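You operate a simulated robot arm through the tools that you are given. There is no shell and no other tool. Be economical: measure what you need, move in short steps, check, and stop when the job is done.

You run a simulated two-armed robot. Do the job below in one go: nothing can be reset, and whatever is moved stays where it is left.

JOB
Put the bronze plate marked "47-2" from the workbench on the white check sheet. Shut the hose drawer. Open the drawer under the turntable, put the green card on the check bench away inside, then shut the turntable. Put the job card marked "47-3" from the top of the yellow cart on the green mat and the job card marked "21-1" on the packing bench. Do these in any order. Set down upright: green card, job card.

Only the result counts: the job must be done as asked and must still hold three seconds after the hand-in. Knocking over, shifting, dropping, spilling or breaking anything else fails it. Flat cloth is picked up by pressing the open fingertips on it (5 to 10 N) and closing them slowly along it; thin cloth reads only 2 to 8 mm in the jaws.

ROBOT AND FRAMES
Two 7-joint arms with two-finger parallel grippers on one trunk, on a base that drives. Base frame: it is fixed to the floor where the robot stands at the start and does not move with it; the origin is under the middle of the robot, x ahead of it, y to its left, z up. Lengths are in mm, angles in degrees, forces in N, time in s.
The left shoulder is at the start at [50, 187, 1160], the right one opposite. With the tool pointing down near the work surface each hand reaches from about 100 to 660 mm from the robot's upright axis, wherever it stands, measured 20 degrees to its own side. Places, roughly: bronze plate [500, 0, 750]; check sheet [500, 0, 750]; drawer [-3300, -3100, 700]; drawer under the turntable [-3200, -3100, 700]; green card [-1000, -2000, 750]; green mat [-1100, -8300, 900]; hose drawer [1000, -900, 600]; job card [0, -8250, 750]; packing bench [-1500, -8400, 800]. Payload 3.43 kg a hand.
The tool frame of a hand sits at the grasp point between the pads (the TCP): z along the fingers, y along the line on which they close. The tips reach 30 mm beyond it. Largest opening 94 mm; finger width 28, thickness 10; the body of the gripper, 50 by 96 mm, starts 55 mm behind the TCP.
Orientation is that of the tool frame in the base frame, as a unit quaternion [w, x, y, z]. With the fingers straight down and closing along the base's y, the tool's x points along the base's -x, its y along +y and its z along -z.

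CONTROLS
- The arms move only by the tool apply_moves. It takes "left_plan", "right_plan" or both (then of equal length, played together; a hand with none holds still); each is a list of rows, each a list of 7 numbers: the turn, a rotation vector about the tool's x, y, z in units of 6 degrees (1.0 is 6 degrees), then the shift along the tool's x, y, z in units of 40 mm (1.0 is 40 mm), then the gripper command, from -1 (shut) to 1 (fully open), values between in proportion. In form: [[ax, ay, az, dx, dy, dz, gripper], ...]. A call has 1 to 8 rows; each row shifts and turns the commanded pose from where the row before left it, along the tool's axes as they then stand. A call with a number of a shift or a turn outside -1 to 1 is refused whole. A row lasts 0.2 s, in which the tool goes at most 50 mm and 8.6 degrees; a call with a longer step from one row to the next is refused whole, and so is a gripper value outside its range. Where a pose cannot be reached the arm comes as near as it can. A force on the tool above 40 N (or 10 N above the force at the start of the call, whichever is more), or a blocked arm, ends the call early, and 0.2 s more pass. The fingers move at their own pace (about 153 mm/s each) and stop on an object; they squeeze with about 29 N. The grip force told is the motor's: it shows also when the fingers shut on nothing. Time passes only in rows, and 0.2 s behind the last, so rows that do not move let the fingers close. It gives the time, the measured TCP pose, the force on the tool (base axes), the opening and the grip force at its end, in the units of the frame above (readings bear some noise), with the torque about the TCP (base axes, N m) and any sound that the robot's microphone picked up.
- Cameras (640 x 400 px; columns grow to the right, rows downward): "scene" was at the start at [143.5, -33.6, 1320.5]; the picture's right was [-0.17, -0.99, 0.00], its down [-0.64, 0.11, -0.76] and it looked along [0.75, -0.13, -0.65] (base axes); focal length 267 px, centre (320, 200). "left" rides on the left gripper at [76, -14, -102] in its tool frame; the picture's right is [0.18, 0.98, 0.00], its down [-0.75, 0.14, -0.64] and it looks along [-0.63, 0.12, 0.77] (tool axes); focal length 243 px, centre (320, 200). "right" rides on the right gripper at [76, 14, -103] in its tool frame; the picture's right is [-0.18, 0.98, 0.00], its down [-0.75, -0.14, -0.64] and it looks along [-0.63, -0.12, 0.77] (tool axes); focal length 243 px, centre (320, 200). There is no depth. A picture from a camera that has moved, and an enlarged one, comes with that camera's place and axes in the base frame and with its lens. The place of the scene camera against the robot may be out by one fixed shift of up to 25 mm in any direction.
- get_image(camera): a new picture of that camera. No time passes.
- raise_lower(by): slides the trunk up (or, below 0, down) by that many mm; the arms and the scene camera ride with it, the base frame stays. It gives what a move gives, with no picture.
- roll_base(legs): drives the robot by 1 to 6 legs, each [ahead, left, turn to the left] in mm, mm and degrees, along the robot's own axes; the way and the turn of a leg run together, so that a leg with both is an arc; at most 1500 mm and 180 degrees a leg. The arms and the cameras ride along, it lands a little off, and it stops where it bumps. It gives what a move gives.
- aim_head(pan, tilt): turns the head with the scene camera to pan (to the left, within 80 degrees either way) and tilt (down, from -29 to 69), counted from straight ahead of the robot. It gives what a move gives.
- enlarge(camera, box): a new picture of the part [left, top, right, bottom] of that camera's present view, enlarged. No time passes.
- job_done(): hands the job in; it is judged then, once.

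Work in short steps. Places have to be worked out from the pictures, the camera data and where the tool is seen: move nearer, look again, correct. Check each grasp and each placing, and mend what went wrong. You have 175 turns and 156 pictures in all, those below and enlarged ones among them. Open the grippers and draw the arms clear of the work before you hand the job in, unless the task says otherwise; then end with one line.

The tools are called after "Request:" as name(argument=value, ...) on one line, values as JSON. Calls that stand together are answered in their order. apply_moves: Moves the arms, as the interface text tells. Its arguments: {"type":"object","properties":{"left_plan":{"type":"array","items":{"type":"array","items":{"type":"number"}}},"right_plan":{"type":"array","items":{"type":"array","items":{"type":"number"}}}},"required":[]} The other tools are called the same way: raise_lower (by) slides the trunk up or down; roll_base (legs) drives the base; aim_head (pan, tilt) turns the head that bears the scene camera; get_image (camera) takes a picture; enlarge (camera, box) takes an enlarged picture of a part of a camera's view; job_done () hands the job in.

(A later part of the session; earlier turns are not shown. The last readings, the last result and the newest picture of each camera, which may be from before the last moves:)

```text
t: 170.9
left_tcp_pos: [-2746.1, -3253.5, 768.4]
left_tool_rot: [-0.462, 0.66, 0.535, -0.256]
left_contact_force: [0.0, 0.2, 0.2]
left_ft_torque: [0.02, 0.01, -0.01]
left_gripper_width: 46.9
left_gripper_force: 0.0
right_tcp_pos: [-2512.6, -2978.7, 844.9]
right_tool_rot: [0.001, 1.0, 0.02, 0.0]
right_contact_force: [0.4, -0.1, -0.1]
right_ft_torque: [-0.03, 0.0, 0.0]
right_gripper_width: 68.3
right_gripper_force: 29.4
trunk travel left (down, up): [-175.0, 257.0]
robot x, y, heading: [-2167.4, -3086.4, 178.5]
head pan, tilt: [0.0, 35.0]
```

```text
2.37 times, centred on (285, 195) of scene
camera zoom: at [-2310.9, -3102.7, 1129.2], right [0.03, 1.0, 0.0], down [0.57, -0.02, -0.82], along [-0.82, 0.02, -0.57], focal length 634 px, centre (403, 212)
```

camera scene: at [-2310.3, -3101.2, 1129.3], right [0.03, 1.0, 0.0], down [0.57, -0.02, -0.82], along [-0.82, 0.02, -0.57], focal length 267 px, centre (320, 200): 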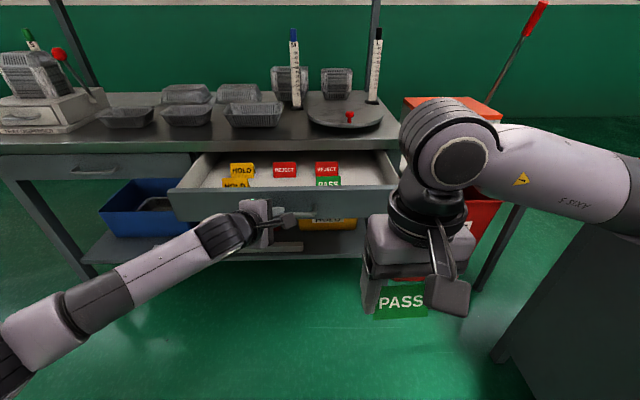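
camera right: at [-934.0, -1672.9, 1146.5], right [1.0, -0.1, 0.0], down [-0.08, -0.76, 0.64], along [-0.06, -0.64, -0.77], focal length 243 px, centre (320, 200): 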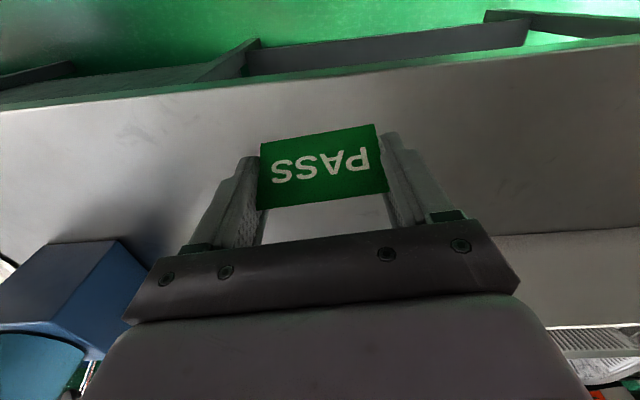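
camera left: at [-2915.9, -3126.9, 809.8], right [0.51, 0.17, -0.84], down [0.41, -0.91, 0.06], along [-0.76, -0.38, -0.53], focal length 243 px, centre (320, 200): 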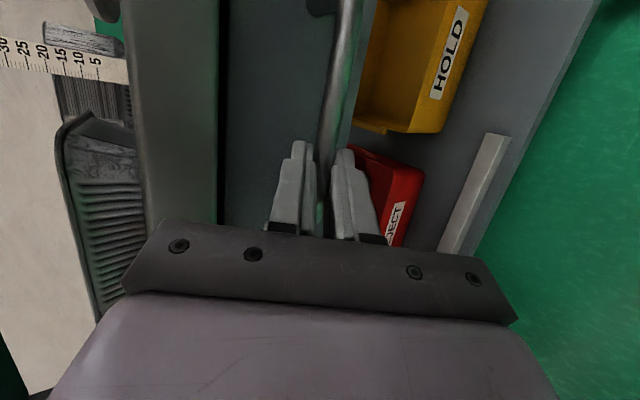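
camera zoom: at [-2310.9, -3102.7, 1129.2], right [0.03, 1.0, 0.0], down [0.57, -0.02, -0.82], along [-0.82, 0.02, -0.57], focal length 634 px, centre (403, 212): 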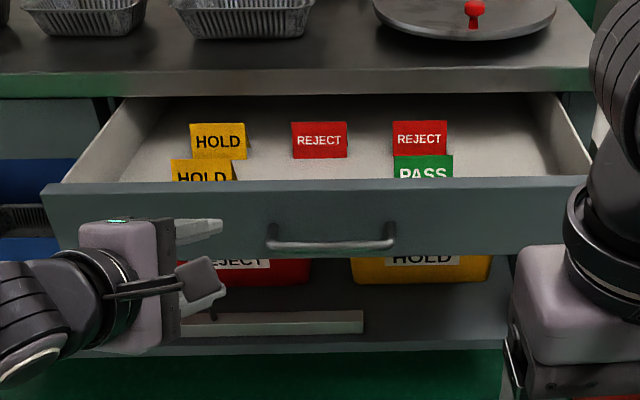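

I'll restore the left hand to fingers-down and raise it back out of the way before moving in with the card.

Request:
apply_moves(left_plan=[[0, 0, 0, 0, 0, -1, 0], [0, 0, 0, 0, 0, -0.5, 0], [0, 0, 0.94, 0, 0, 0, 0], [0, 0, 0.94, 0, 0, 0, 0], [0, 0, 0.94, 0, 0, 0, 0], [0, 0, 0.94, 0, 0, 0, 0], [0, 0, 0.94, 0, 0, 0, 0], [-0.577, 0.577, 0.577, 0, 0, 0, 0]])

Request:
apply_moves(left_plan=[[-0.577, 0.577, 0.577, 0, 0, 0, 0], [-0.577, 0.577, 0.577, 0, 0, 0, 0], [-0.577, 0.577, 0.577, 0, 0, 0, 0], [-0.577, 0.577, 0.577, 0, 0, 0, 0], [-0.577, 0.577, 0.577, 0, 0, 0, 0], [-0.577, 0.577, 0.577, 0, 0, 0, 0], [-0.577, 0.577, 0.577, 0, 0, 0, 0], [-0.577, 0.577, 0.577, 0, 0, 0, 0]])

Request:
apply_moves(left_plan=[[-0.577, 0.577, 0.577, 0, 0, 0, 0], [-0.577, 0.577, 0.577, 0, 0, 0, 0], [-0.577, 0.577, 0.577, 0, 0, 0, 0], [-0.577, 0.577, 0.577, 0, 0, 0, 0], [0, 0, 0, 0, 0, -0.9, 0], [0, 0, 0, 0, 0, -0.9, 0], [0, 0, 0, 0.9, 0, -0.4, 0], [0, 0, 0, 0.9, 0, 0, 0]])

Request:
raise_lower(by=150)

Request:
aim_head(pan=0, tilt=42)

Request:
get_image(camera="scene")

```text
t: 172.8
left_tcp_pos: [-2695.2, -3272.0, 792.1]
left_tool_rot: [-0.361, 0.803, 0.334, -0.337]
left_contact_force: [0.0, 0.0, 0.0]
left_ft_torque: [0.0, 0.0, 0.0]
left_gripper_width: 46.9
left_gripper_force: 0.1
right_tcp_pos: [-2513.2, -2976.8, 845.4]
right_tool_rot: [0.001, 1.0, 0.02, 0.0]
right_contact_force: [0.2, -0.4, -0.6]
right_ft_torque: [-0.02, 0.0, 0.01]
right_gripper_width: 68.7
right_gripper_force: 29.2
trunk travel left (down, up): [-175.0, 257.0]
robot x, y, heading: [-2169.1, -3088.4, 178.3]
head pan, tilt: [0.0, 35.0]
```

```text
t: 174.6
left_tcp_pos: [-2695.9, -3272.1, 791.6]
left_tool_rot: [-0.142, 0.975, 0.11, -0.127]
left_contact_force: [0.4, 0.2, -0.5]
left_ft_torque: [0.02, 0.0, 0.0]
left_gripper_width: 47.2
left_gripper_force: 0.1
right_tcp_pos: [-2513.4, -2978.0, 844.7]
right_tool_rot: [0.001, 1.0, 0.02, -0.001]
right_contact_force: [-0.1, -0.1, 0.3]
right_ft_torque: [-0.02, 0.0, -0.01]
right_gripper_width: 68.8
right_gripper_force: 28.8
trunk travel left (down, up): [-175.0, 257.0]
robot x, y, heading: [-2166.1, -3085.9, 178.2]
head pan, tilt: [0.0, 35.0]
```

```text
t: 176.3
left_tcp_pos: [-2620.8, -3276.4, 880.8]
left_tool_rot: [-0.02, 1.0, -0.009, -0.013]
left_contact_force: [-0.8, 0.6, 0.6]
left_ft_torque: [-0.01, 0.02, 0.01]
left_gripper_width: 47.4
left_gripper_force: 0.0
right_tcp_pos: [-2513.2, -2978.2, 843.3]
right_tool_rot: [0.002, 1.0, 0.02, 0.001]
right_contact_force: [0.3, -0.6, -0.9]
right_ft_torque: [-0.03, 0.0, 0.05]
right_gripper_width: 68.8
right_gripper_force: 28.6
trunk travel left (down, up): [-175.0, 257.0]
robot x, y, heading: [-2165.1, -3085.4, 178.3]
head pan, tilt: [0.0, 35.0]
```

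```text
t: 178.1
left_tcp_pos: [-2621.6, -3275.9, 1029.6]
left_tool_rot: [-0.02, 1.0, -0.009, -0.011]
left_contact_force: [-0.9, -0.4, -0.2]
left_ft_torque: [0.0, 0.0, 0.0]
left_gripper_width: 46.8
left_gripper_force: 0.0
right_tcp_pos: [-2512.2, -2977.9, 993.1]
right_tool_rot: [0.001, 1.0, 0.02, 0.0]
right_contact_force: [1.4, -0.4, -0.7]
right_ft_torque: [0.04, -0.01, -0.01]
right_gripper_width: 68.9
right_gripper_force: 29.3
trunk travel left (down, up): [-325.0, 107.0]
robot x, y, heading: [-2165.8, -3086.3, 178.2]
head pan, tilt: [0.0, 35.0]
```

```text
t: 178.8
left_tcp_pos: [-2621.0, -3275.3, 1029.5]
left_tool_rot: [-0.02, 1.0, -0.009, -0.011]
left_contact_force: [0.7, 0.5, 0.2]
left_ft_torque: [0.03, 0.01, 0.0]
left_gripper_width: 47.0
left_gripper_force: 0.1
right_tcp_pos: [-2513.0, -2977.8, 993.0]
right_tool_rot: [0.001, 1.0, 0.02, 0.0]
right_contact_force: [-1.1, -0.2, -0.5]
right_ft_torque: [-0.05, 0.0, -0.02]
right_gripper_width: 68.8
right_gripper_force: 28.5
trunk travel left (down, up): [-325.0, 107.0]
robot x, y, heading: [-2161.5, -3088.2, 178.2]
head pan, tilt: [0.0, 42.0]
```

```text
98 pictures are left
camera scene: at [-2306.5, -3102.8, 1268.7], right [0.03, 1.0, 0.0], down [0.67, -0.02, -0.74], along [-0.74, 0.02, -0.67], focal length 267 px, centre (320, 200)
```

scene: 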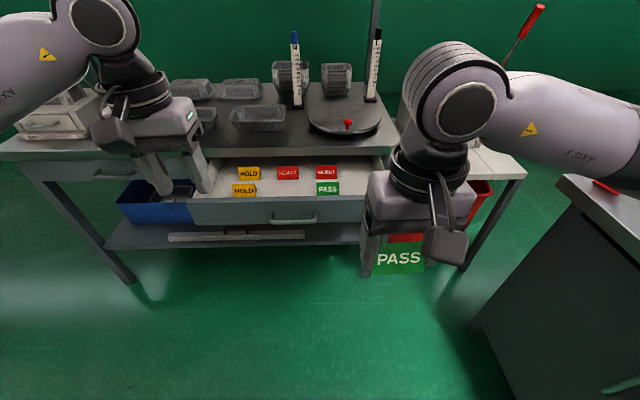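

I'll drive forward about 210 mm so the right hand can reach into the drawer, then look again.

Request:
roll_base(legs=[[210, 0, 0]])

Request:
aim_head(pan=5, tilt=52)

Request:
get_image(camera="scene")

```text
t: 180.4
left_tcp_pos: [-2830.2, -3269.7, 1030.0]
left_tool_rot: [-0.02, 1.0, -0.009, -0.011]
left_contact_force: [-0.8, 0.3, 0.6]
left_ft_torque: [-0.01, -0.02, -0.03]
left_gripper_width: 46.8
left_gripper_force: 0.1
right_tcp_pos: [-2721.3, -2971.5, 994.3]
right_tool_rot: [0.0, 1.0, 0.02, 0.0]
right_contact_force: [0.1, -0.2, -0.1]
right_ft_torque: [0.03, 0.0, 0.0]
right_gripper_width: 68.7
right_gripper_force: 29.1
trunk travel left (down, up): [-325.0, 107.0]
robot x, y, heading: [-2375.9, -3081.1, 178.4]
head pan, tilt: [0.0, 42.0]
```

```text
t: 181.1
left_tcp_pos: [-2829.3, -3269.8, 1031.0]
left_tool_rot: [-0.019, 1.0, -0.009, -0.011]
left_contact_force: [-0.4, 0.3, -0.4]
left_ft_torque: [-0.03, -0.02, 0.0]
left_gripper_width: 46.9
left_gripper_force: 0.1
right_tcp_pos: [-2720.5, -2971.7, 993.5]
right_tool_rot: [0.001, 1.0, 0.019, 0.0]
right_contact_force: [-0.3, -0.4, 0.5]
right_ft_torque: [-0.06, 0.04, 0.01]
right_gripper_width: 68.7
right_gripper_force: 28.9
trunk travel left (down, up): [-325.0, 107.0]
robot x, y, heading: [-2378.4, -3078.1, 178.3]
head pan, tilt: [5.0, 52.0]
```

```text
97 pictures are left
camera scene: at [-2506.6, -3103.4, 1254.9], right [-0.06, 1.0, 0.0], down [0.79, 0.05, -0.62], along [-0.62, -0.04, -0.79], focal length 267 px, centre (320, 200)
```

scene: 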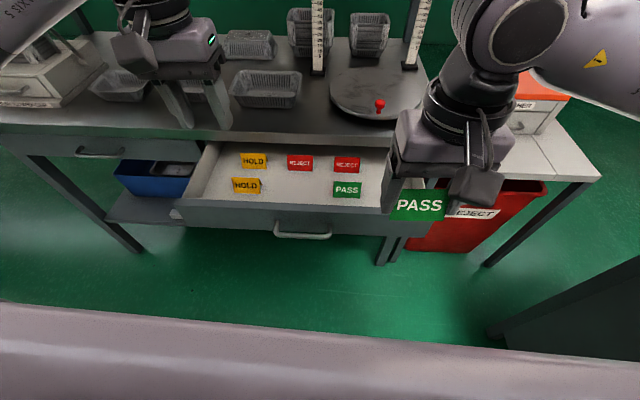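

The free spot is front-middle of the drawer, near (-2936, -3192). I'll shift the base 100 mm left, then hover the card above it while drawing the left hand back.

Request:
roll_base(legs=[[0, 100, 0]])

Request:
apply_moves(right_plan=[[0, 0, 0, -0.79, 0.4, 0.33, 0.2], [0, 0, 0, -0.79, 0.4, 0.33, 0.2], [0, 0, 0, -0.79, 0.4, 0.33, 0.2], [0, 0, 0, -0.79, 0.4, 0.33, 0.2], [0, 0, 0, -0.79, 0.4, 0.33, 0.2], [0, 0, 0, -0.79, 0.4, 0.33, 0.2]], left_plan=[[0, 0, 0, 0.8, 0.3, 0, 0], [0, 0, 0, 0.8, 0.3, 0, 0], [0, 0, 0, 0.8, 0.3, 0, 0], [0, 0, 0, 0.8, 0, 0, 0], [0, 0, 0, 0, 0, 0, 0], [0, 0, 0, 0, 0, 0, 0]])

Request:
get_image(camera="right")

Request:
get_image(camera="scene")

```text
t: 182.7
left_tcp_pos: [-2833.3, -3368.5, 1030.1]
left_tool_rot: [-0.02, 1.0, -0.01, -0.011]
left_contact_force: [0.7, 0.1, 0.3]
left_ft_torque: [0.0, -0.01, -0.02]
left_gripper_width: 47.1
left_gripper_force: 0.0
right_tcp_pos: [-2723.8, -3071.8, 994.3]
right_tool_rot: [0.0, 1.0, 0.02, 0.001]
right_contact_force: [0.4, -0.1, -0.3]
right_ft_torque: [0.01, -0.02, 0.0]
right_gripper_width: 68.8
right_gripper_force: 29.2
trunk travel left (down, up): [-325.0, 107.0]
robot x, y, heading: [-2377.7, -3183.5, 178.2]
head pan, tilt: [5.0, 52.0]
```

```text
t: 184.1
left_tcp_pos: [-2706.1, -3408.1, 1025.4]
left_tool_rot: [-0.02, 1.0, -0.009, -0.011]
left_contact_force: [-0.3, 0.8, 0.0]
left_ft_torque: [0.04, -0.02, 0.02]
left_gripper_width: 47.0
left_gripper_force: 0.1
right_tcp_pos: [-2908.8, -3174.8, 914.7]
right_tool_rot: [0.0, 1.0, 0.021, -0.001]
right_contact_force: [0.9, 0.4, -0.3]
right_ft_torque: [-0.01, -0.02, 0.01]
right_gripper_width: 68.7
right_gripper_force: 29.5
trunk travel left (down, up): [-325.0, 107.0]
robot x, y, heading: [-2377.1, -3185.9, 178.1]
head pan, tilt: [5.0, 52.0]
```

```text
96 pictures are left
camera right: at [-2831.5, -3185.6, 1016.9], right [-0.14, -0.99, 0.0], down [-0.76, 0.11, 0.64], along [-0.64, 0.09, -0.77], focal length 243 px, centre (320, 200)
```

right: 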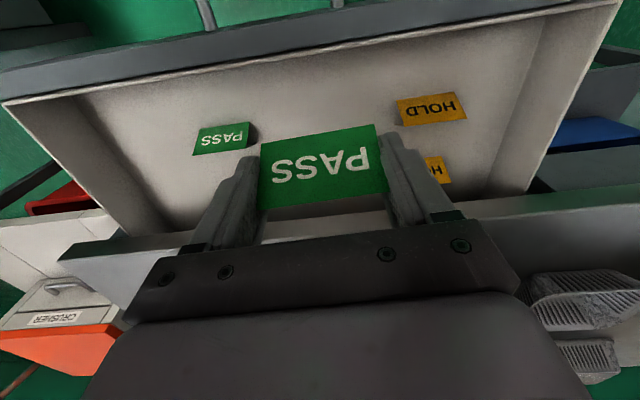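

```text
95 pictures are left
camera scene: at [-2509.7, -3203.4, 1254.8], right [-0.06, 1.0, 0.0], down [0.79, 0.04, -0.62], along [-0.61, -0.03, -0.79], focal length 267 px, centre (320, 200)
```

scene: 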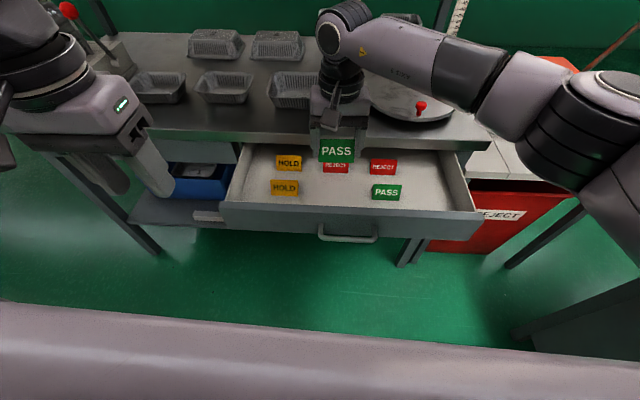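

Existing cards in the front row lie at x≈-2946, y≈-3047 and -3297, so the middle spot (-2936, -3172) is free. I'll descend most of the way.

Request:
apply_moves(right_plan=[[0, 0, 0, -0.65, -0.1, 0.4, 0.2], [0, 0, 0, 0, 0, 0.9, 0.2], [0, 0, 0, 0, 0, 0.9, 0.2], [0, 0, 0, 0, 0, 0.9, 0.2]])

Request:
get_image(camera="right")

Request:
enlarge(camera="scene", box=[220, 110, 480, 250])

```text
t: 185.1
left_tcp_pos: [-2705.5, -3407.8, 1027.1]
left_tool_rot: [-0.021, 1.0, -0.01, -0.011]
left_contact_force: [-0.6, 0.2, 0.4]
left_ft_torque: [-0.01, -0.01, 0.02]
left_gripper_width: 46.9
left_gripper_force: 0.0
right_tcp_pos: [-2934.6, -3171.2, 791.5]
right_tool_rot: [0.0, 1.0, 0.02, -0.001]
right_contact_force: [0.5, 1.1, 0.0]
right_ft_torque: [-0.01, 0.02, -0.05]
right_gripper_width: 68.7
right_gripper_force: 29.2
trunk travel left (down, up): [-325.0, 107.0]
robot x, y, heading: [-2377.9, -3180.0, 178.1]
head pan, tilt: [5.0, 52.0]
```

```text
94 pictures are left
camera right: at [-2859.1, -3182.6, 893.8], right [-0.15, -0.99, 0.0], down [-0.76, 0.11, 0.64], along [-0.64, 0.09, -0.77], focal length 243 px, centre (320, 200)
```

right: 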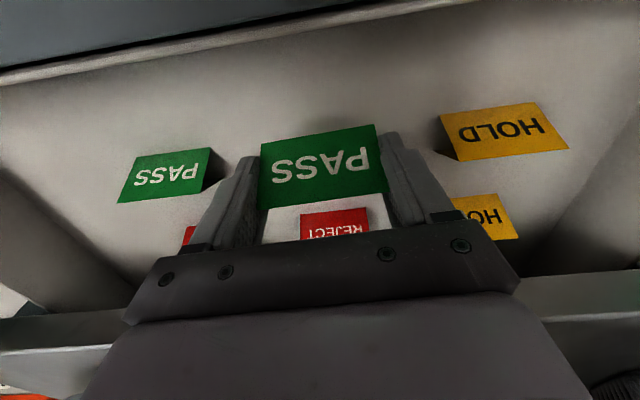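

```text
2.46 times, centred on (350, 180) of scene
camera zoom: at [-2509.6, -3203.3, 1254.9], right [-0.06, 1.0, 0.0], down [0.79, 0.04, -0.62], along [-0.61, -0.03, -0.79], focal length 658 px, centre (246, 249)
```

zoom: 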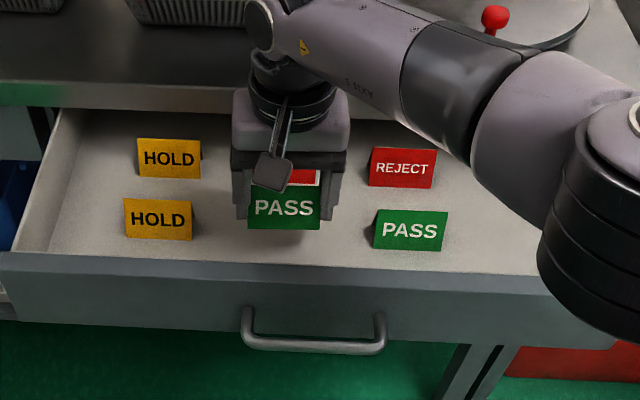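

Almost at the floor. I'll lower in small steps, watching the force.

Request:
apply_moves(right_plan=[[0, 0, 0, 0, 0, 0.2, 0.2], [0, 0, 0, 0, 0, 0.2, 0.2], [0, 0, 0, 0, 0, 0.15, 0.2]])

```text
t: 186.1
left_tcp_pos: [-2706.5, -3406.9, 1027.1]
left_tool_rot: [-0.019, 1.0, -0.009, -0.011]
left_contact_force: [-0.2, 0.3, -0.4]
left_ft_torque: [0.01, -0.02, 0.04]
left_gripper_width: 46.8
left_gripper_force: 0.0
right_tcp_pos: [-2954.5, -3131.9, 776.4]
right_tool_rot: [-0.006, 1.0, -0.013, -0.007]
right_contact_force: [-0.2, 0.3, -0.7]
right_ft_torque: [-0.04, 0.04, -0.05]
right_gripper_width: 68.7
right_gripper_force: 29.3
right hand out of reach, approached as far as the arm can: row 3
trunk travel left (down, up): [-325.0, 107.0]
robot x, y, heading: [-2377.9, -3178.6, 178.2]
head pan, tilt: [5.0, 52.0]
stopped in row 3 (right hand): the arm was blocked; the commanded pose is now the measured one
```

The arm hit its reach limit and drifted sideways. I'll check the picture before moving.

Request:
enlarge(camera="scene", box=[220, 110, 480, 250])

Request:
get_image(camera="right")

```text
2.46 times, centred on (350, 180) of scene
camera zoom: at [-2509.7, -3202.8, 1254.8], right [-0.06, 1.0, 0.0], down [0.79, 0.04, -0.62], along [-0.61, -0.03, -0.79], focal length 658 px, centre (246, 249)
```

zoom: 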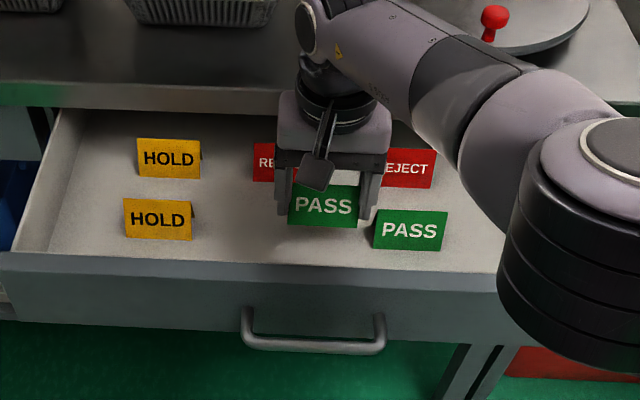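

```text
91 pictures are left
camera right: at [-2877.0, -3149.2, 877.5], right [-0.21, -0.98, -0.01], down [-0.74, 0.15, 0.65], along [-0.64, 0.14, -0.76], focal length 243 px, centre (320, 200)
```

right: 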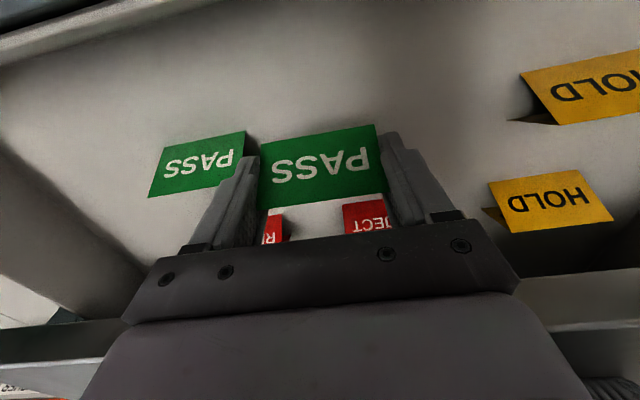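

Nothing was disturbed. I'll raise the hand, shift the base left so the right arm works at a better angle, and lower the trunk somewhat.

Request:
apply_moves(right_plan=[[0, 0, 0, 0, 0, -0.7, 0.2], [0, 0, 0, 0, 0, -1, 0.2], [0, 0, 0, 0, 0, -1, 0.2], [0, 0, 0, 0, 0, -1, 0.2]])

Request:
roll_base(legs=[[0, 170, 0]])

Request:
get_image(camera="scene")

```text
t: 187.1
left_tcp_pos: [-2707.0, -3407.9, 1028.4]
left_tool_rot: [-0.019, 1.0, -0.01, -0.011]
left_contact_force: [-0.1, 0.2, 0.3]
left_ft_torque: [-0.01, 0.0, -0.03]
left_gripper_width: 47.2
left_gripper_force: 0.0
right_tcp_pos: [-2949.1, -3135.9, 925.3]
right_tool_rot: [-0.005, 1.0, -0.009, -0.005]
right_contact_force: [0.2, 0.1, 0.5]
right_ft_torque: [-0.03, 0.04, 0.01]
right_gripper_width: 68.6
right_gripper_force: 29.2
trunk travel left (down, up): [-325.0, 107.0]
robot x, y, heading: [-2377.1, -3181.2, 178.3]
head pan, tilt: [5.0, 52.0]
```

```text
t: 189.2
left_tcp_pos: [-2710.5, -3579.9, 1027.8]
left_tool_rot: [-0.021, 1.0, -0.009, -0.012]
left_contact_force: [0.9, -0.6, 0.1]
left_ft_torque: [0.0, 0.03, -0.01]
left_gripper_width: 47.2
left_gripper_force: 0.0
right_tcp_pos: [-2953.1, -3308.7, 925.1]
right_tool_rot: [-0.005, 1.0, -0.009, -0.007]
right_contact_force: [1.1, 0.9, 0.3]
right_ft_torque: [0.01, -0.01, 0.02]
right_gripper_width: 68.9
right_gripper_force: 28.8
trunk travel left (down, up): [-325.0, 107.0]
robot x, y, heading: [-2383.1, -3351.6, 178.1]
head pan, tilt: [5.0, 52.0]
```

```text
90 pictures are left
camera scene: at [-2514.7, -3375.0, 1254.8], right [-0.06, 1.0, 0.0], down [0.79, 0.05, -0.62], along [-0.61, -0.04, -0.79], focal length 267 px, centre (320, 200)
```

scene: 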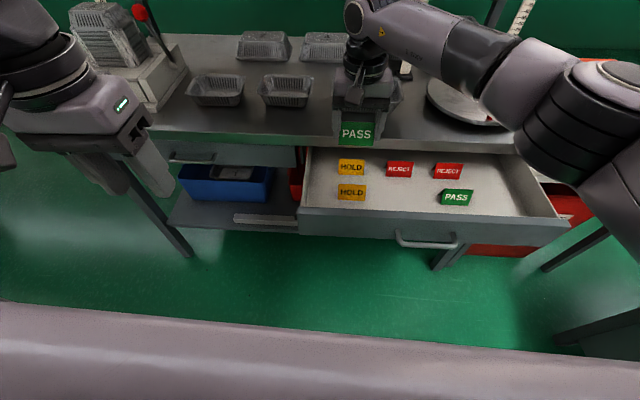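

I'll zoom to check whether the existing PASS card was nudged.

Request:
enlarge(camera="scene", box=[290, 130, 590, 270])

```text
2.13 times, centred on (440, 200) of scene
camera zoom: at [-2514.7, -3375.0, 1254.8], right [-0.06, 1.0, 0.0], down [0.79, 0.05, -0.62], along [-0.61, -0.04, -0.79], focal length 570 px, centre (64, 200)
```

zoom: 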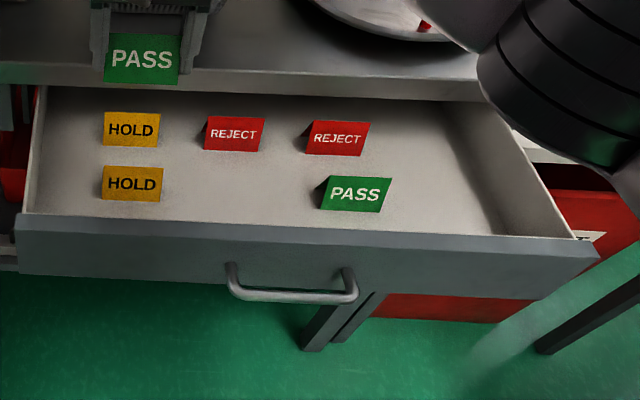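

The cards are undisturbed (just perspective). I'll move over the free spot and descend to about z=815.

Request:
apply_moves(right_plan=[[0, 0, 0, 0.09, -0.86, 0, 0.2], [0, 0, 0, 0.09, -0.86, 0, 0.2], [0, 0, 0, 0.09, -0.86, 0, 0.2], [0, 0, 0, 0.09, -0.86, 0, 0.2], [0, 0, 0, 0, 0, 0.9, 0.2], [0, 0, 0, 0, 0, 0.9, 0.2], [0, 0, 0, 0, 0, 0.9, 0.2]])

Request:
raise_lower(by=-25)

Request:
get_image(camera="right")

Request:
get_image(camera="scene")

```text
t: 190.8
left_tcp_pos: [-2712.0, -3580.0, 1027.6]
left_tool_rot: [-0.019, 1.0, -0.009, -0.012]
left_contact_force: [-0.2, -0.2, -0.2]
left_ft_torque: [-0.01, 0.01, 0.01]
left_gripper_width: 46.9
left_gripper_force: 0.2
right_tcp_pos: [-2938.6, -3169.4, 819.0]
right_tool_rot: [-0.006, 1.0, -0.008, -0.006]
right_contact_force: [0.4, -0.1, -0.1]
right_ft_torque: [-0.01, 0.0, -0.01]
right_gripper_width: 68.7
right_gripper_force: 29.0
trunk travel left (down, up): [-325.0, 107.0]
robot x, y, heading: [-2384.9, -3350.9, 178.3]
head pan, tilt: [5.0, 52.0]
```

```text
t: 191.5
left_tcp_pos: [-2711.9, -3580.6, 1002.6]
left_tool_rot: [-0.019, 1.0, -0.009, -0.011]
left_contact_force: [-0.3, 0.0, -0.2]
left_ft_torque: [0.01, 0.02, -0.04]
left_gripper_width: 47.0
left_gripper_force: 0.2
right_tcp_pos: [-2939.3, -3169.1, 794.9]
right_tool_rot: [-0.006, 1.0, -0.009, -0.007]
right_contact_force: [0.1, 0.6, 0.3]
right_ft_torque: [-0.03, -0.02, 0.01]
right_gripper_width: 68.9
right_gripper_force: 29.5
trunk travel left (down, up): [-300.0, 132.0]
robot x, y, heading: [-2382.0, -3351.3, 178.7]
head pan, tilt: [5.0, 52.0]
```

```text
88 pictures are left
camera right: at [-2861.9, -3184.7, 895.3], right [-0.2, -0.98, -0.01], down [-0.74, 0.15, 0.65], along [-0.64, 0.14, -0.76], focal length 243 px, centre (320, 200)
```

right: 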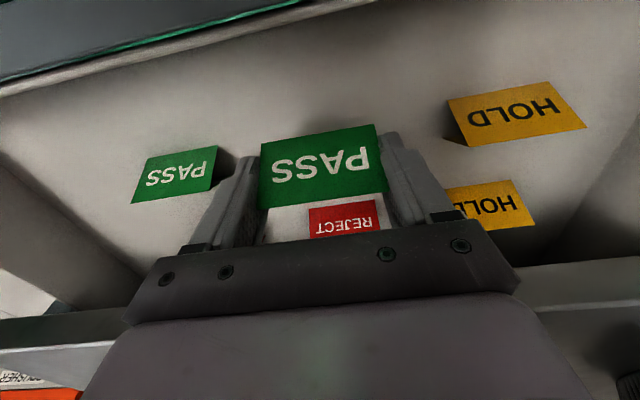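

```text
87 pictures are left
camera scene: at [-2514.5, -3374.8, 1229.8], right [-0.06, 1.0, 0.0], down [0.79, 0.05, -0.62], along [-0.61, -0.04, -0.79], focal length 267 px, centre (320, 200)
```

scene: 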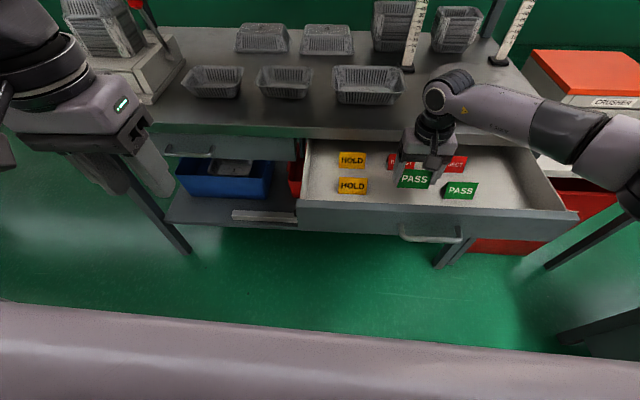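

The arm has a good posture now. I'll lower in small arm steps, watching the force.

Request:
apply_moves(right_plan=[[0, 0, 0, 0, 0, 0.2, 0.2], [0, 0, 0, 0, 0, 0.2, 0.2], [0, 0, 0, 0, 0, 0.15, 0.2]])

Request:
apply_moves(right_plan=[[0, 0, 0, 0, 0, 0.1, 0.2], [0, 0, 0, 0, 0, 0.1, 0.2]])

Request:
get_image(camera="right")

```text
t: 192.3
left_tcp_pos: [-2712.8, -3580.3, 1002.6]
left_tool_rot: [-0.019, 1.0, -0.009, -0.011]
left_contact_force: [-0.2, -1.0, -0.9]
left_ft_torque: [-0.02, 0.02, 0.0]
left_gripper_width: 47.3
left_gripper_force: 0.1
right_tcp_pos: [-2940.1, -3168.1, 772.0]
right_tool_rot: [-0.004, 1.0, -0.01, -0.007]
right_contact_force: [0.0, 0.4, 0.6]
right_ft_torque: [0.02, 0.0, 0.0]
right_gripper_width: 68.6
right_gripper_force: 28.7
trunk travel left (down, up): [-300.0, 132.0]
robot x, y, heading: [-2384.3, -3353.2, 178.6]
head pan, tilt: [5.0, 52.0]
```

```text
t: 192.9
left_tcp_pos: [-2711.2, -3579.7, 1001.7]
left_tool_rot: [-0.019, 1.0, -0.009, -0.01]
left_contact_force: [0.1, 1.3, 0.4]
left_ft_torque: [0.01, -0.04, 0.0]
left_gripper_width: 47.1
left_gripper_force: 0.1
right_tcp_pos: [-2939.8, -3167.7, 764.0]
right_tool_rot: [-0.006, 1.0, -0.01, -0.006]
right_contact_force: [0.3, 1.1, -0.5]
right_ft_torque: [0.04, -0.02, 0.01]
right_gripper_width: 68.8
right_gripper_force: 28.6
trunk travel left (down, up): [-300.0, 132.0]
robot x, y, heading: [-2381.5, -3355.2, 178.5]
head pan, tilt: [5.0, 52.0]
```

```text
86 pictures are left
camera right: at [-2862.8, -3183.9, 865.5], right [-0.2, -0.98, -0.01], down [-0.74, 0.15, 0.65], along [-0.64, 0.14, -0.76], focal length 243 px, centre (320, 200)
```

right: 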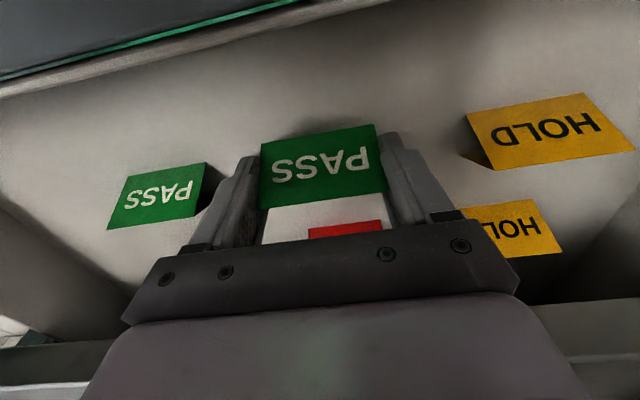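

Still no contact. Continue lowering in 4 mm steps.

Request:
apply_moves(right_plan=[[0, 0, 0, 0, 0, 0.1, 0.2], [0, 0, 0, 0, 0, 0.1, 0.2]])

Request:
apply_moves(right_plan=[[0, 0, 0, 0, 0, 0.07, 0.2], [0, 0, 0, 0, 0, 0, 0.2]])

Request:
enlarge(camera="scene", box=[320, 120, 500, 220])

```text
t: 193.5
left_tcp_pos: [-2712.1, -3579.2, 1001.4]
left_tool_rot: [-0.019, 1.0, -0.009, -0.011]
left_contact_force: [0.4, -0.4, -0.2]
left_ft_torque: [0.0, 0.0, 0.0]
left_gripper_width: 47.1
left_gripper_force: 0.0
right_tcp_pos: [-2940.0, -3167.3, 756.7]
right_tool_rot: [-0.004, 1.0, -0.008, -0.006]
right_contact_force: [0.2, 0.6, -0.7]
right_ft_torque: [-0.01, 0.0, 0.02]
right_gripper_width: 68.6
right_gripper_force: 29.0
trunk travel left (down, up): [-300.0, 132.0]
robot x, y, heading: [-2383.1, -3351.3, 178.6]
head pan, tilt: [5.0, 52.0]
```

```text
t: 194.1
left_tcp_pos: [-2711.3, -3579.9, 1002.1]
left_tool_rot: [-0.02, 1.0, -0.009, -0.011]
left_contact_force: [-1.1, 0.5, 0.8]
left_ft_torque: [0.0, 0.03, 0.0]
left_gripper_width: 47.1
left_gripper_force: 0.1
right_tcp_pos: [-2938.2, -3168.5, 752.6]
right_tool_rot: [-0.005, 1.0, -0.009, -0.006]
right_contact_force: [-0.5, 0.1, 0.4]
right_ft_torque: [0.0, -0.01, 0.01]
right_gripper_width: 68.7
right_gripper_force: 29.0
trunk travel left (down, up): [-300.0, 132.0]
robot x, y, heading: [-2382.3, -3352.2, 178.4]
head pan, tilt: [5.0, 52.0]
```

```text
3.56 times, centred on (410, 170) of scene
camera zoom: at [-2514.6, -3374.8, 1229.8], right [-0.06, 1.0, 0.0], down [0.79, 0.05, -0.62], along [-0.61, -0.04, -0.79], focal length 951 px, centre (0, 307)
```

zoom: 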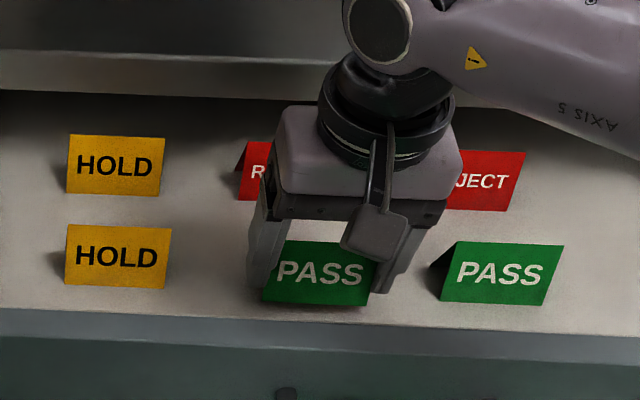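

Very near the floor. Two more small steps.

Request:
apply_moves(right_plan=[[0, 0, 0, 0, 0, 0.08, 0.2], [0, 0, 0, 0, 0, 0, 0.2]])

Request:
apply_moves(right_plan=[[0, 0, 0, 0, 0, 0.08, 0.2], [0, 0, 0, 0, 0, 0, 0.2]])

Request:
apply_moves(right_plan=[[0, 0, 0, 0, 0, 0.08, 0.2], [0, 0, 0, 0, 0, 0, 0.2]])

Request:
enlarge(camera="scene", box=[320, 120, 500, 220])

```text
t: 194.7
left_tcp_pos: [-2712.2, -3579.4, 1002.6]
left_tool_rot: [-0.019, 1.0, -0.009, -0.012]
left_contact_force: [0.0, 0.7, -0.4]
left_ft_torque: [-0.01, 0.0, 0.0]
left_gripper_width: 47.2
left_gripper_force: 0.2
right_tcp_pos: [-2940.0, -3168.0, 749.7]
right_tool_rot: [-0.006, 1.0, -0.009, -0.006]
right_contact_force: [0.4, 0.4, -0.7]
right_ft_torque: [0.01, 0.0, -0.03]
right_gripper_width: 68.7
right_gripper_force: 28.5
trunk travel left (down, up): [-300.0, 132.0]
robot x, y, heading: [-2382.0, -3350.5, 178.3]
head pan, tilt: [5.0, 52.0]
```

```text
t: 195.3
left_tcp_pos: [-2711.3, -3578.6, 1002.2]
left_tool_rot: [-0.02, 1.0, -0.009, -0.011]
left_contact_force: [-0.4, -0.4, -0.2]
left_ft_torque: [-0.02, 0.0, -0.02]
left_gripper_width: 46.8
left_gripper_force: 0.2
right_tcp_pos: [-2939.3, -3166.9, 746.9]
right_tool_rot: [-0.005, 1.0, -0.009, -0.005]
right_contact_force: [0.0, -0.5, -1.2]
right_ft_torque: [0.0, 0.01, -0.01]
right_gripper_width: 69.0
right_gripper_force: 29.0
trunk travel left (down, up): [-300.0, 132.0]
robot x, y, heading: [-2384.0, -3352.1, 178.2]
head pan, tilt: [5.0, 52.0]
```

```text
t: 195.9
left_tcp_pos: [-2712.0, -3579.9, 1002.2]
left_tool_rot: [-0.02, 1.0, -0.009, -0.012]
left_contact_force: [-1.3, 0.3, 0.5]
left_ft_torque: [0.02, 0.03, 0.01]
left_gripper_width: 47.1
left_gripper_force: 0.1
right_tcp_pos: [-2940.4, -3167.9, 743.1]
right_tool_rot: [-0.004, 1.0, -0.009, -0.007]
right_contact_force: [0.3, 0.0, 0.6]
right_ft_torque: [-0.02, 0.01, -0.01]
right_gripper_width: 68.8
right_gripper_force: 29.0
trunk travel left (down, up): [-300.0, 132.0]
robot x, y, heading: [-2382.4, -3349.4, 178.5]
head pan, tilt: [5.0, 52.0]
```

```text
3.56 times, centred on (410, 170) of scene
camera zoom: at [-2514.6, -3374.8, 1229.8], right [-0.06, 1.0, 0.0], down [0.79, 0.05, -0.62], along [-0.61, -0.04, -0.79], focal length 951 px, centre (0, 307)
```

zoom: 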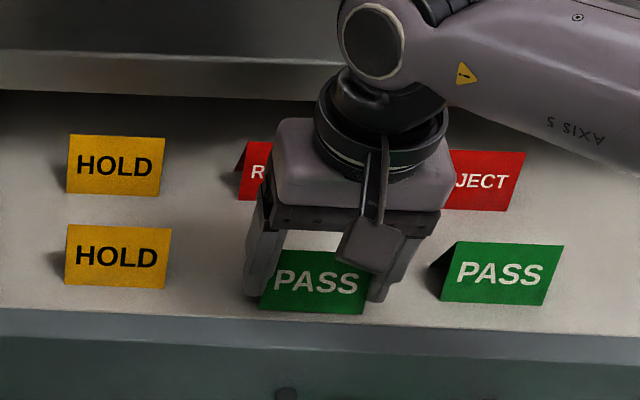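

Still no contact force. Continue.

Request:
apply_moves(right_plan=[[0, 0, 0, 0, 0, 0.08, 0.2], [0, 0, 0, 0, 0, 0, 0.2]])

Request:
apply_moves(right_plan=[[0, 0, 0, 0, 0, 0.08, 0.2], [0, 0, 0, 0, 0, 0, 0.2]])

Request:
apply_moves(right_plan=[[0, 0, 0, 0, 0, 0.08, 0.2], [0, 0, 0, 0, 0, 0, 0.2]])

Request:
get_image(camera="right")

```text
t: 196.5
left_tcp_pos: [-2711.9, -3579.2, 1002.5]
left_tool_rot: [-0.02, 1.0, -0.009, -0.011]
left_contact_force: [0.2, -0.2, -0.5]
left_ft_torque: [-0.02, 0.02, -0.04]
left_gripper_width: 46.8
left_gripper_force: 0.1
right_tcp_pos: [-2940.7, -3166.6, 741.5]
right_tool_rot: [-0.005, 1.0, -0.01, -0.007]
right_contact_force: [-0.4, 0.1, 2.0]
right_ft_torque: [-0.04, -0.04, -0.02]
right_gripper_width: 68.7
right_gripper_force: 28.8
trunk travel left (down, up): [-300.0, 132.0]
robot x, y, heading: [-2381.1, -3353.0, 178.4]
head pan, tilt: [5.0, 52.0]
```

```text
t: 197.1
left_tcp_pos: [-2710.3, -3579.8, 1003.4]
left_tool_rot: [-0.021, 1.0, -0.009, -0.012]
left_contact_force: [-0.6, -0.1, 1.0]
left_ft_torque: [-0.01, 0.02, 0.0]
left_gripper_width: 47.2
left_gripper_force: 0.0
right_tcp_pos: [-2940.2, -3167.4, 740.3]
right_tool_rot: [-0.005, 1.0, -0.009, -0.009]
right_contact_force: [-0.7, 3.0, 19.3]
right_ft_torque: [-0.39, -0.19, 0.04]
right_gripper_width: 68.8
right_gripper_force: 29.0
trunk travel left (down, up): [-300.0, 132.0]
robot x, y, heading: [-2383.9, -3351.3, 178.3]
head pan, tilt: [5.0, 52.0]
```

```text
t: 197.7
left_tcp_pos: [-2709.7, -3578.9, 1003.5]
left_tool_rot: [-0.02, 1.0, -0.009, -0.013]
left_contact_force: [-0.6, 0.0, 1.0]
left_ft_torque: [0.01, 0.02, 0.0]
left_gripper_width: 47.0
left_gripper_force: 0.0
right_tcp_pos: [-2941.0, -3168.6, 737.9]
right_tool_rot: [-0.004, 1.0, -0.01, -0.01]
right_contact_force: [-0.2, 3.3, 27.6]
right_ft_torque: [-0.21, -0.07, 0.0]
right_gripper_width: 68.6
right_gripper_force: 29.2
trunk travel left (down, up): [-300.0, 132.0]
robot x, y, heading: [-2383.1, -3354.6, 178.4]
head pan, tilt: [5.0, 52.0]
```

```text
83 pictures are left
camera right: at [-2863.0, -3184.6, 839.0], right [-0.2, -0.98, -0.01], down [-0.74, 0.15, 0.66], along [-0.64, 0.14, -0.75], focal length 243 px, centre (320, 200)
```

right: 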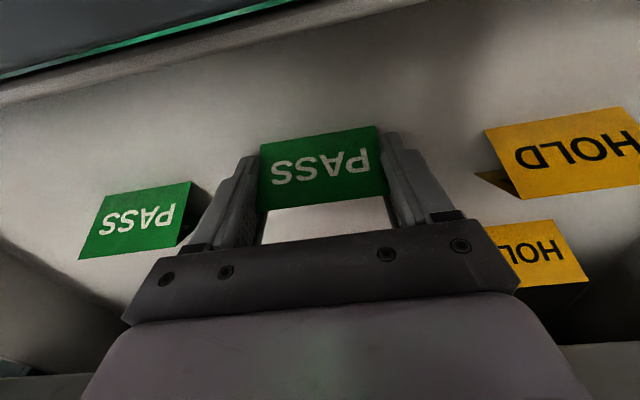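

The card is on the drawer floor (27 N of push). I'll ease up 4 mm, open gently, and lift away.

Request:
apply_moves(right_plan=[[0, 0, 0, 0, 0, -0.11, 0.2], [0, 0, 0, 0, 0, 0, 0.45], [0, 0, 0, 0, 0, 0, 0.55], [0, 0, 0, 0, 0, 0, 0.7], [0, 0, 0, 0, 0, 0, 0.8], [0, 0, 0, 0, 0, 0, 0.8]])

Request:
get_image(camera="right")

```text
t: 199.1
left_tcp_pos: [-2711.1, -3578.3, 1002.8]
left_tool_rot: [-0.02, 1.0, -0.009, -0.012]
left_contact_force: [-0.5, -0.1, 0.7]
left_ft_torque: [-0.01, 0.01, 0.0]
left_gripper_width: 47.2
left_gripper_force: 0.1
right_tcp_pos: [-2938.8, -3168.0, 738.8]
right_tool_rot: [-0.005, 1.0, -0.009, -0.006]
right_contact_force: [-0.1, -0.3, 0.4]
right_ft_torque: [0.0, 0.01, -0.02]
right_gripper_width: 84.5
right_gripper_force: 0.0
trunk travel left (down, up): [-300.0, 132.0]
robot x, y, heading: [-2386.5, -3350.1, 178.6]
head pan, tilt: [5.0, 52.0]
```

```text
82 pictures are left
camera right: at [-2863.0, -3184.6, 839.9], right [-0.2, -0.98, -0.01], down [-0.74, 0.15, 0.65], along [-0.64, 0.14, -0.76], focal length 243 px, centre (320, 200)
```

right: 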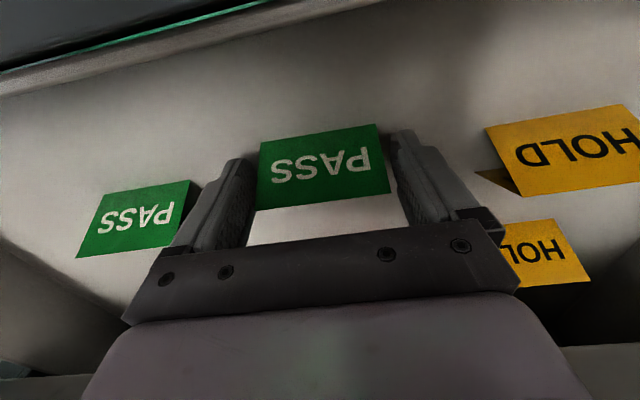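

Released and standing. I'll lift straight up and draw back.

Request:
apply_moves(right_plan=[[0, 0, 0, 0, 0, -0.7, 0.8], [0, 0, 0, 0, 0, -1, 0.8], [0, 0, 0, 0, 0, -1, 0.8], [0, 0, 0, 0, 0, -1, 0.8], [0, 0, 0, 0.5, 0, -0.8, 0.8], [0, 0, 0, 1, 0, 0, 0.8], [0, 0, 0, 1, 0, 0, 0.8], [0, 0, 0, 1, 0, 0, 0.8]])

Request:
get_image(camera="scene")

```text
t: 200.9
left_tcp_pos: [-2712.1, -3579.5, 1003.1]
left_tool_rot: [-0.019, 1.0, -0.009, -0.011]
left_contact_force: [0.3, 0.4, 0.5]
left_ft_torque: [0.01, 0.01, 0.01]
left_gripper_width: 47.1
left_gripper_force: 0.1
right_tcp_pos: [-2793.4, -3172.7, 915.8]
right_tool_rot: [-0.006, 1.0, -0.01, -0.007]
right_contact_force: [0.5, -0.5, 0.4]
right_ft_torque: [-0.01, -0.01, 0.03]
right_gripper_width: 84.6
right_gripper_force: 0.1
trunk travel left (down, up): [-300.0, 132.0]
robot x, y, heading: [-2382.0, -3353.8, 178.4]
head pan, tilt: [5.0, 52.0]
```

```text
81 pictures are left
camera scene: at [-2514.4, -3374.7, 1229.9], right [-0.06, 1.0, 0.0], down [0.79, 0.05, -0.62], along [-0.61, -0.04, -0.79], focal length 267 px, centre (320, 200)
```

scene: 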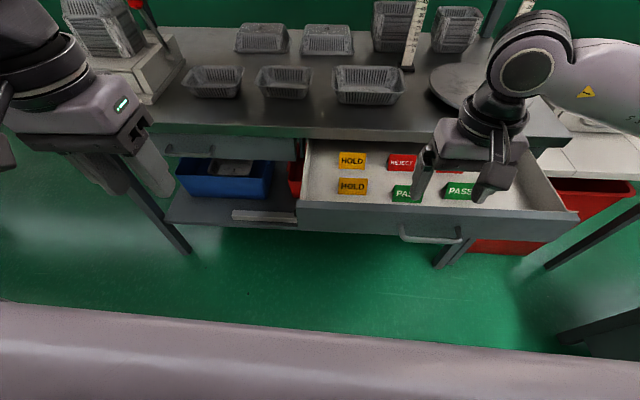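

The card stands in the drawer. To shut it, I'll back the right hand off, close and tilt the fingers forward, and lower them in front of the handle.

Request:
apply_moves(right_plan=[[0, 0, 0, 0.9, -0.3, 0, -1], [0, 0, 0, 0.8, -0.25, 0.3, -1], [0, 0, 0, 0, 0, 1, -1], [0, 0, 0, 0, 0, 1, -1], [0, 0, 0, 0, 0, 1, -1]])

Request:
apply_moves(right_plan=[[0, -1, 0, 0, 0, 0, -1], [0, -1, 0, 0, 0, 0, -1], [0, -1, 0, 0, 0, 0, -1], [0, -1, 0, 0, 0, 0, -1]])

Request:
get_image(camera="scene")

Request:
get_image(camera="right")

```text
t: 202.1
left_tcp_pos: [-2711.7, -3578.6, 1001.6]
left_tool_rot: [-0.019, 1.0, -0.009, -0.01]
left_contact_force: [0.1, -1.1, 0.2]
left_ft_torque: [0.01, -0.01, -0.01]
left_gripper_width: 47.2
left_gripper_force: 0.1
right_tcp_pos: [-2731.2, -3148.6, 781.8]
right_tool_rot: [-0.005, 1.0, -0.008, -0.006]
right_contact_force: [0.3, 0.0, -0.6]
right_ft_torque: [-0.01, 0.0, 0.03]
right_gripper_width: 0.2
right_gripper_force: 29.4
trunk travel left (down, up): [-300.0, 132.0]
robot x, y, heading: [-2382.5, -3352.4, 178.4]
head pan, tilt: [5.0, 52.0]
```

```text
t: 203.1
left_tcp_pos: [-2711.6, -3578.9, 1002.5]
left_tool_rot: [-0.019, 1.0, -0.009, -0.011]
left_contact_force: [0.6, -0.1, 0.3]
left_ft_torque: [-0.01, -0.02, 0.0]
left_gripper_width: 47.2
left_gripper_force: 0.0
right_tcp_pos: [-2730.5, -3149.1, 783.5]
right_tool_rot: [-0.007, 0.976, -0.007, -0.215]
right_contact_force: [0.2, -0.5, 0.4]
right_ft_torque: [0.0, 0.02, -0.03]
right_gripper_width: 0.3
right_gripper_force: 28.9
trunk travel left (down, up): [-300.0, 132.0]
robot x, y, heading: [-2388.3, -3352.1, 178.7]
head pan, tilt: [5.0, 52.0]
```

```text
80 pictures are left
camera scene: at [-2514.6, -3374.8, 1229.9], right [-0.06, 1.0, 0.0], down [0.79, 0.05, -0.62], along [-0.61, -0.04, -0.79], focal length 267 px, centre (320, 200)
```

scene: 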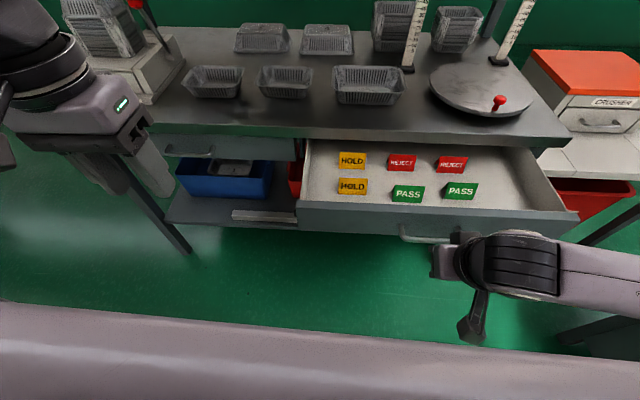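

```text
79 pictures are left
camera right: at [-2618.5, -3165.9, 844.4], right [-0.18, -0.98, 0.07], down [-0.41, 0.14, 0.9], along [-0.89, 0.14, -0.43], focal length 243 px, centre (320, 200)
```

right: 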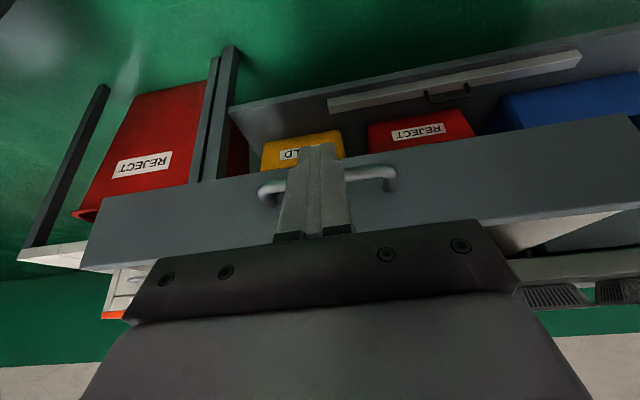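

The hand is centred in front of the handle. I'll lower slightly so the fingers meet the bar, then push along -x.

Request:
apply_moves(right_plan=[[0, 0, 0, 0.29, 0, 0.64, -1], [0, 0, 0, -0.73, 0, 0.33, -1], [0, 0, 0, -0.64, 0, 0.29, -1], [0, 0, 0, -0.64, 0, 0.29, -1], [0, 0, 0, -0.64, 0, 0.29, -1], [0, 0, 0, -0.64, 0, 0.29, -1], [0, 0, 0, -0.64, 0, 0.29, -1], [0, 0, 0, -0.64, 0, 0.29, -1]])

Request:
get_image(camera="scene")

```text
t: 204.9
left_tcp_pos: [-2710.6, -3578.0, 1001.9]
left_tool_rot: [-0.021, 1.0, -0.009, -0.011]
left_contact_force: [-0.9, -0.2, -0.4]
left_ft_torque: [0.02, 0.03, 0.03]
left_gripper_width: 47.0
left_gripper_force: 0.1
right_tcp_pos: [-2931.2, -3147.0, 757.5]
right_tool_rot: [-0.007, 0.977, -0.008, -0.214]
right_contact_force: [0.1, -1.2, -0.6]
right_ft_torque: [0.0, -0.01, -0.04]
right_gripper_width: 0.1
right_gripper_force: 29.1
trunk travel left (down, up): [-300.0, 132.0]
robot x, y, heading: [-2383.2, -3355.6, 178.1]
head pan, tilt: [5.0, 52.0]
```

```text
78 pictures are left
camera scene: at [-2514.8, -3375.0, 1229.8], right [-0.06, 1.0, 0.0], down [0.79, 0.05, -0.62], along [-0.61, -0.04, -0.79], focal length 267 px, centre (320, 200)
```

scene: 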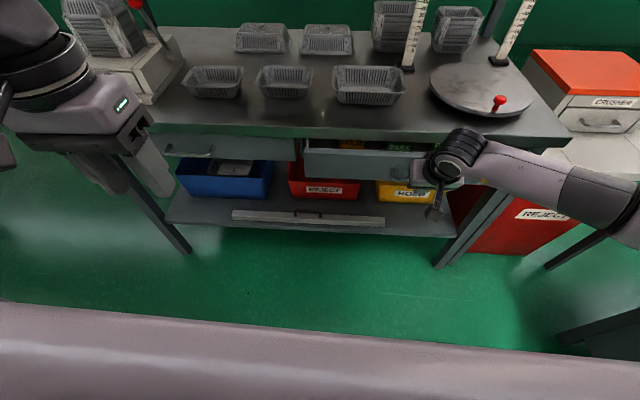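

The drawer is sliding in smoothly. I'll push the remaining distance.

Request:
apply_moves(right_plan=[[0, 0, 0, -0.64, 0, 0.29, -1], [0, 0, 0, -0.5, 0, 0.22, -1], [0, 0, 0, -0.4, 0, 0.18, -1], [0, 0, 0, -0.3, 0, 0.13, -1], [0, 0, 0, -0.2, 0, 0.09, -1]])

Request:
get_image(camera="scene")

```text
t: 205.9
left_tcp_pos: [-2708.2, -3578.5, 1003.2]
left_tool_rot: [-0.02, 1.0, -0.01, -0.013]
left_contact_force: [-0.1, -0.5, 0.1]
left_ft_torque: [0.0, 0.02, 0.04]
left_gripper_width: 46.9
left_gripper_force: 0.0
right_tcp_pos: [-2999.6, -3144.5, 760.5]
right_tool_rot: [-0.007, 0.978, -0.007, -0.207]
right_contact_force: [22.5, 1.3, 19.6]
right_ft_torque: [0.33, -0.08, 0.21]
right_gripper_width: 0.0
right_gripper_force: 29.5
trunk travel left (down, up): [-300.0, 132.0]
robot x, y, heading: [-2378.6, -3353.8, 178.2]
head pan, tilt: [5.0, 52.0]
stopped in row 4 (right hand): the force on the tool passed its limit at 52 N (the readings are from after the stop); the commanded pose is now the measured one
```

```text
77 pictures are left
camera scene: at [-2510.2, -3375.0, 1230.8], right [-0.06, 1.0, 0.0], down [0.78, 0.04, -0.62], along [-0.62, -0.03, -0.79], focal length 267 px, centre (320, 200)
```

scene: 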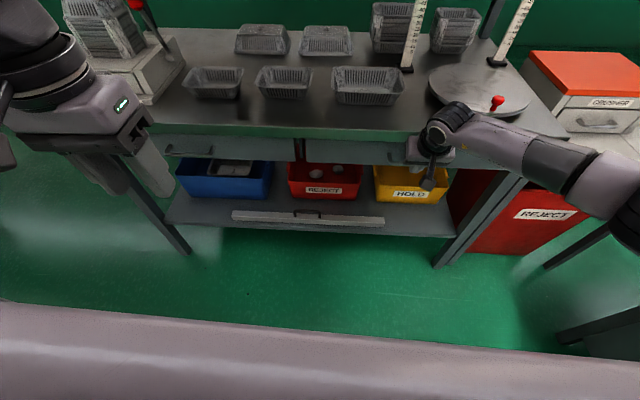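

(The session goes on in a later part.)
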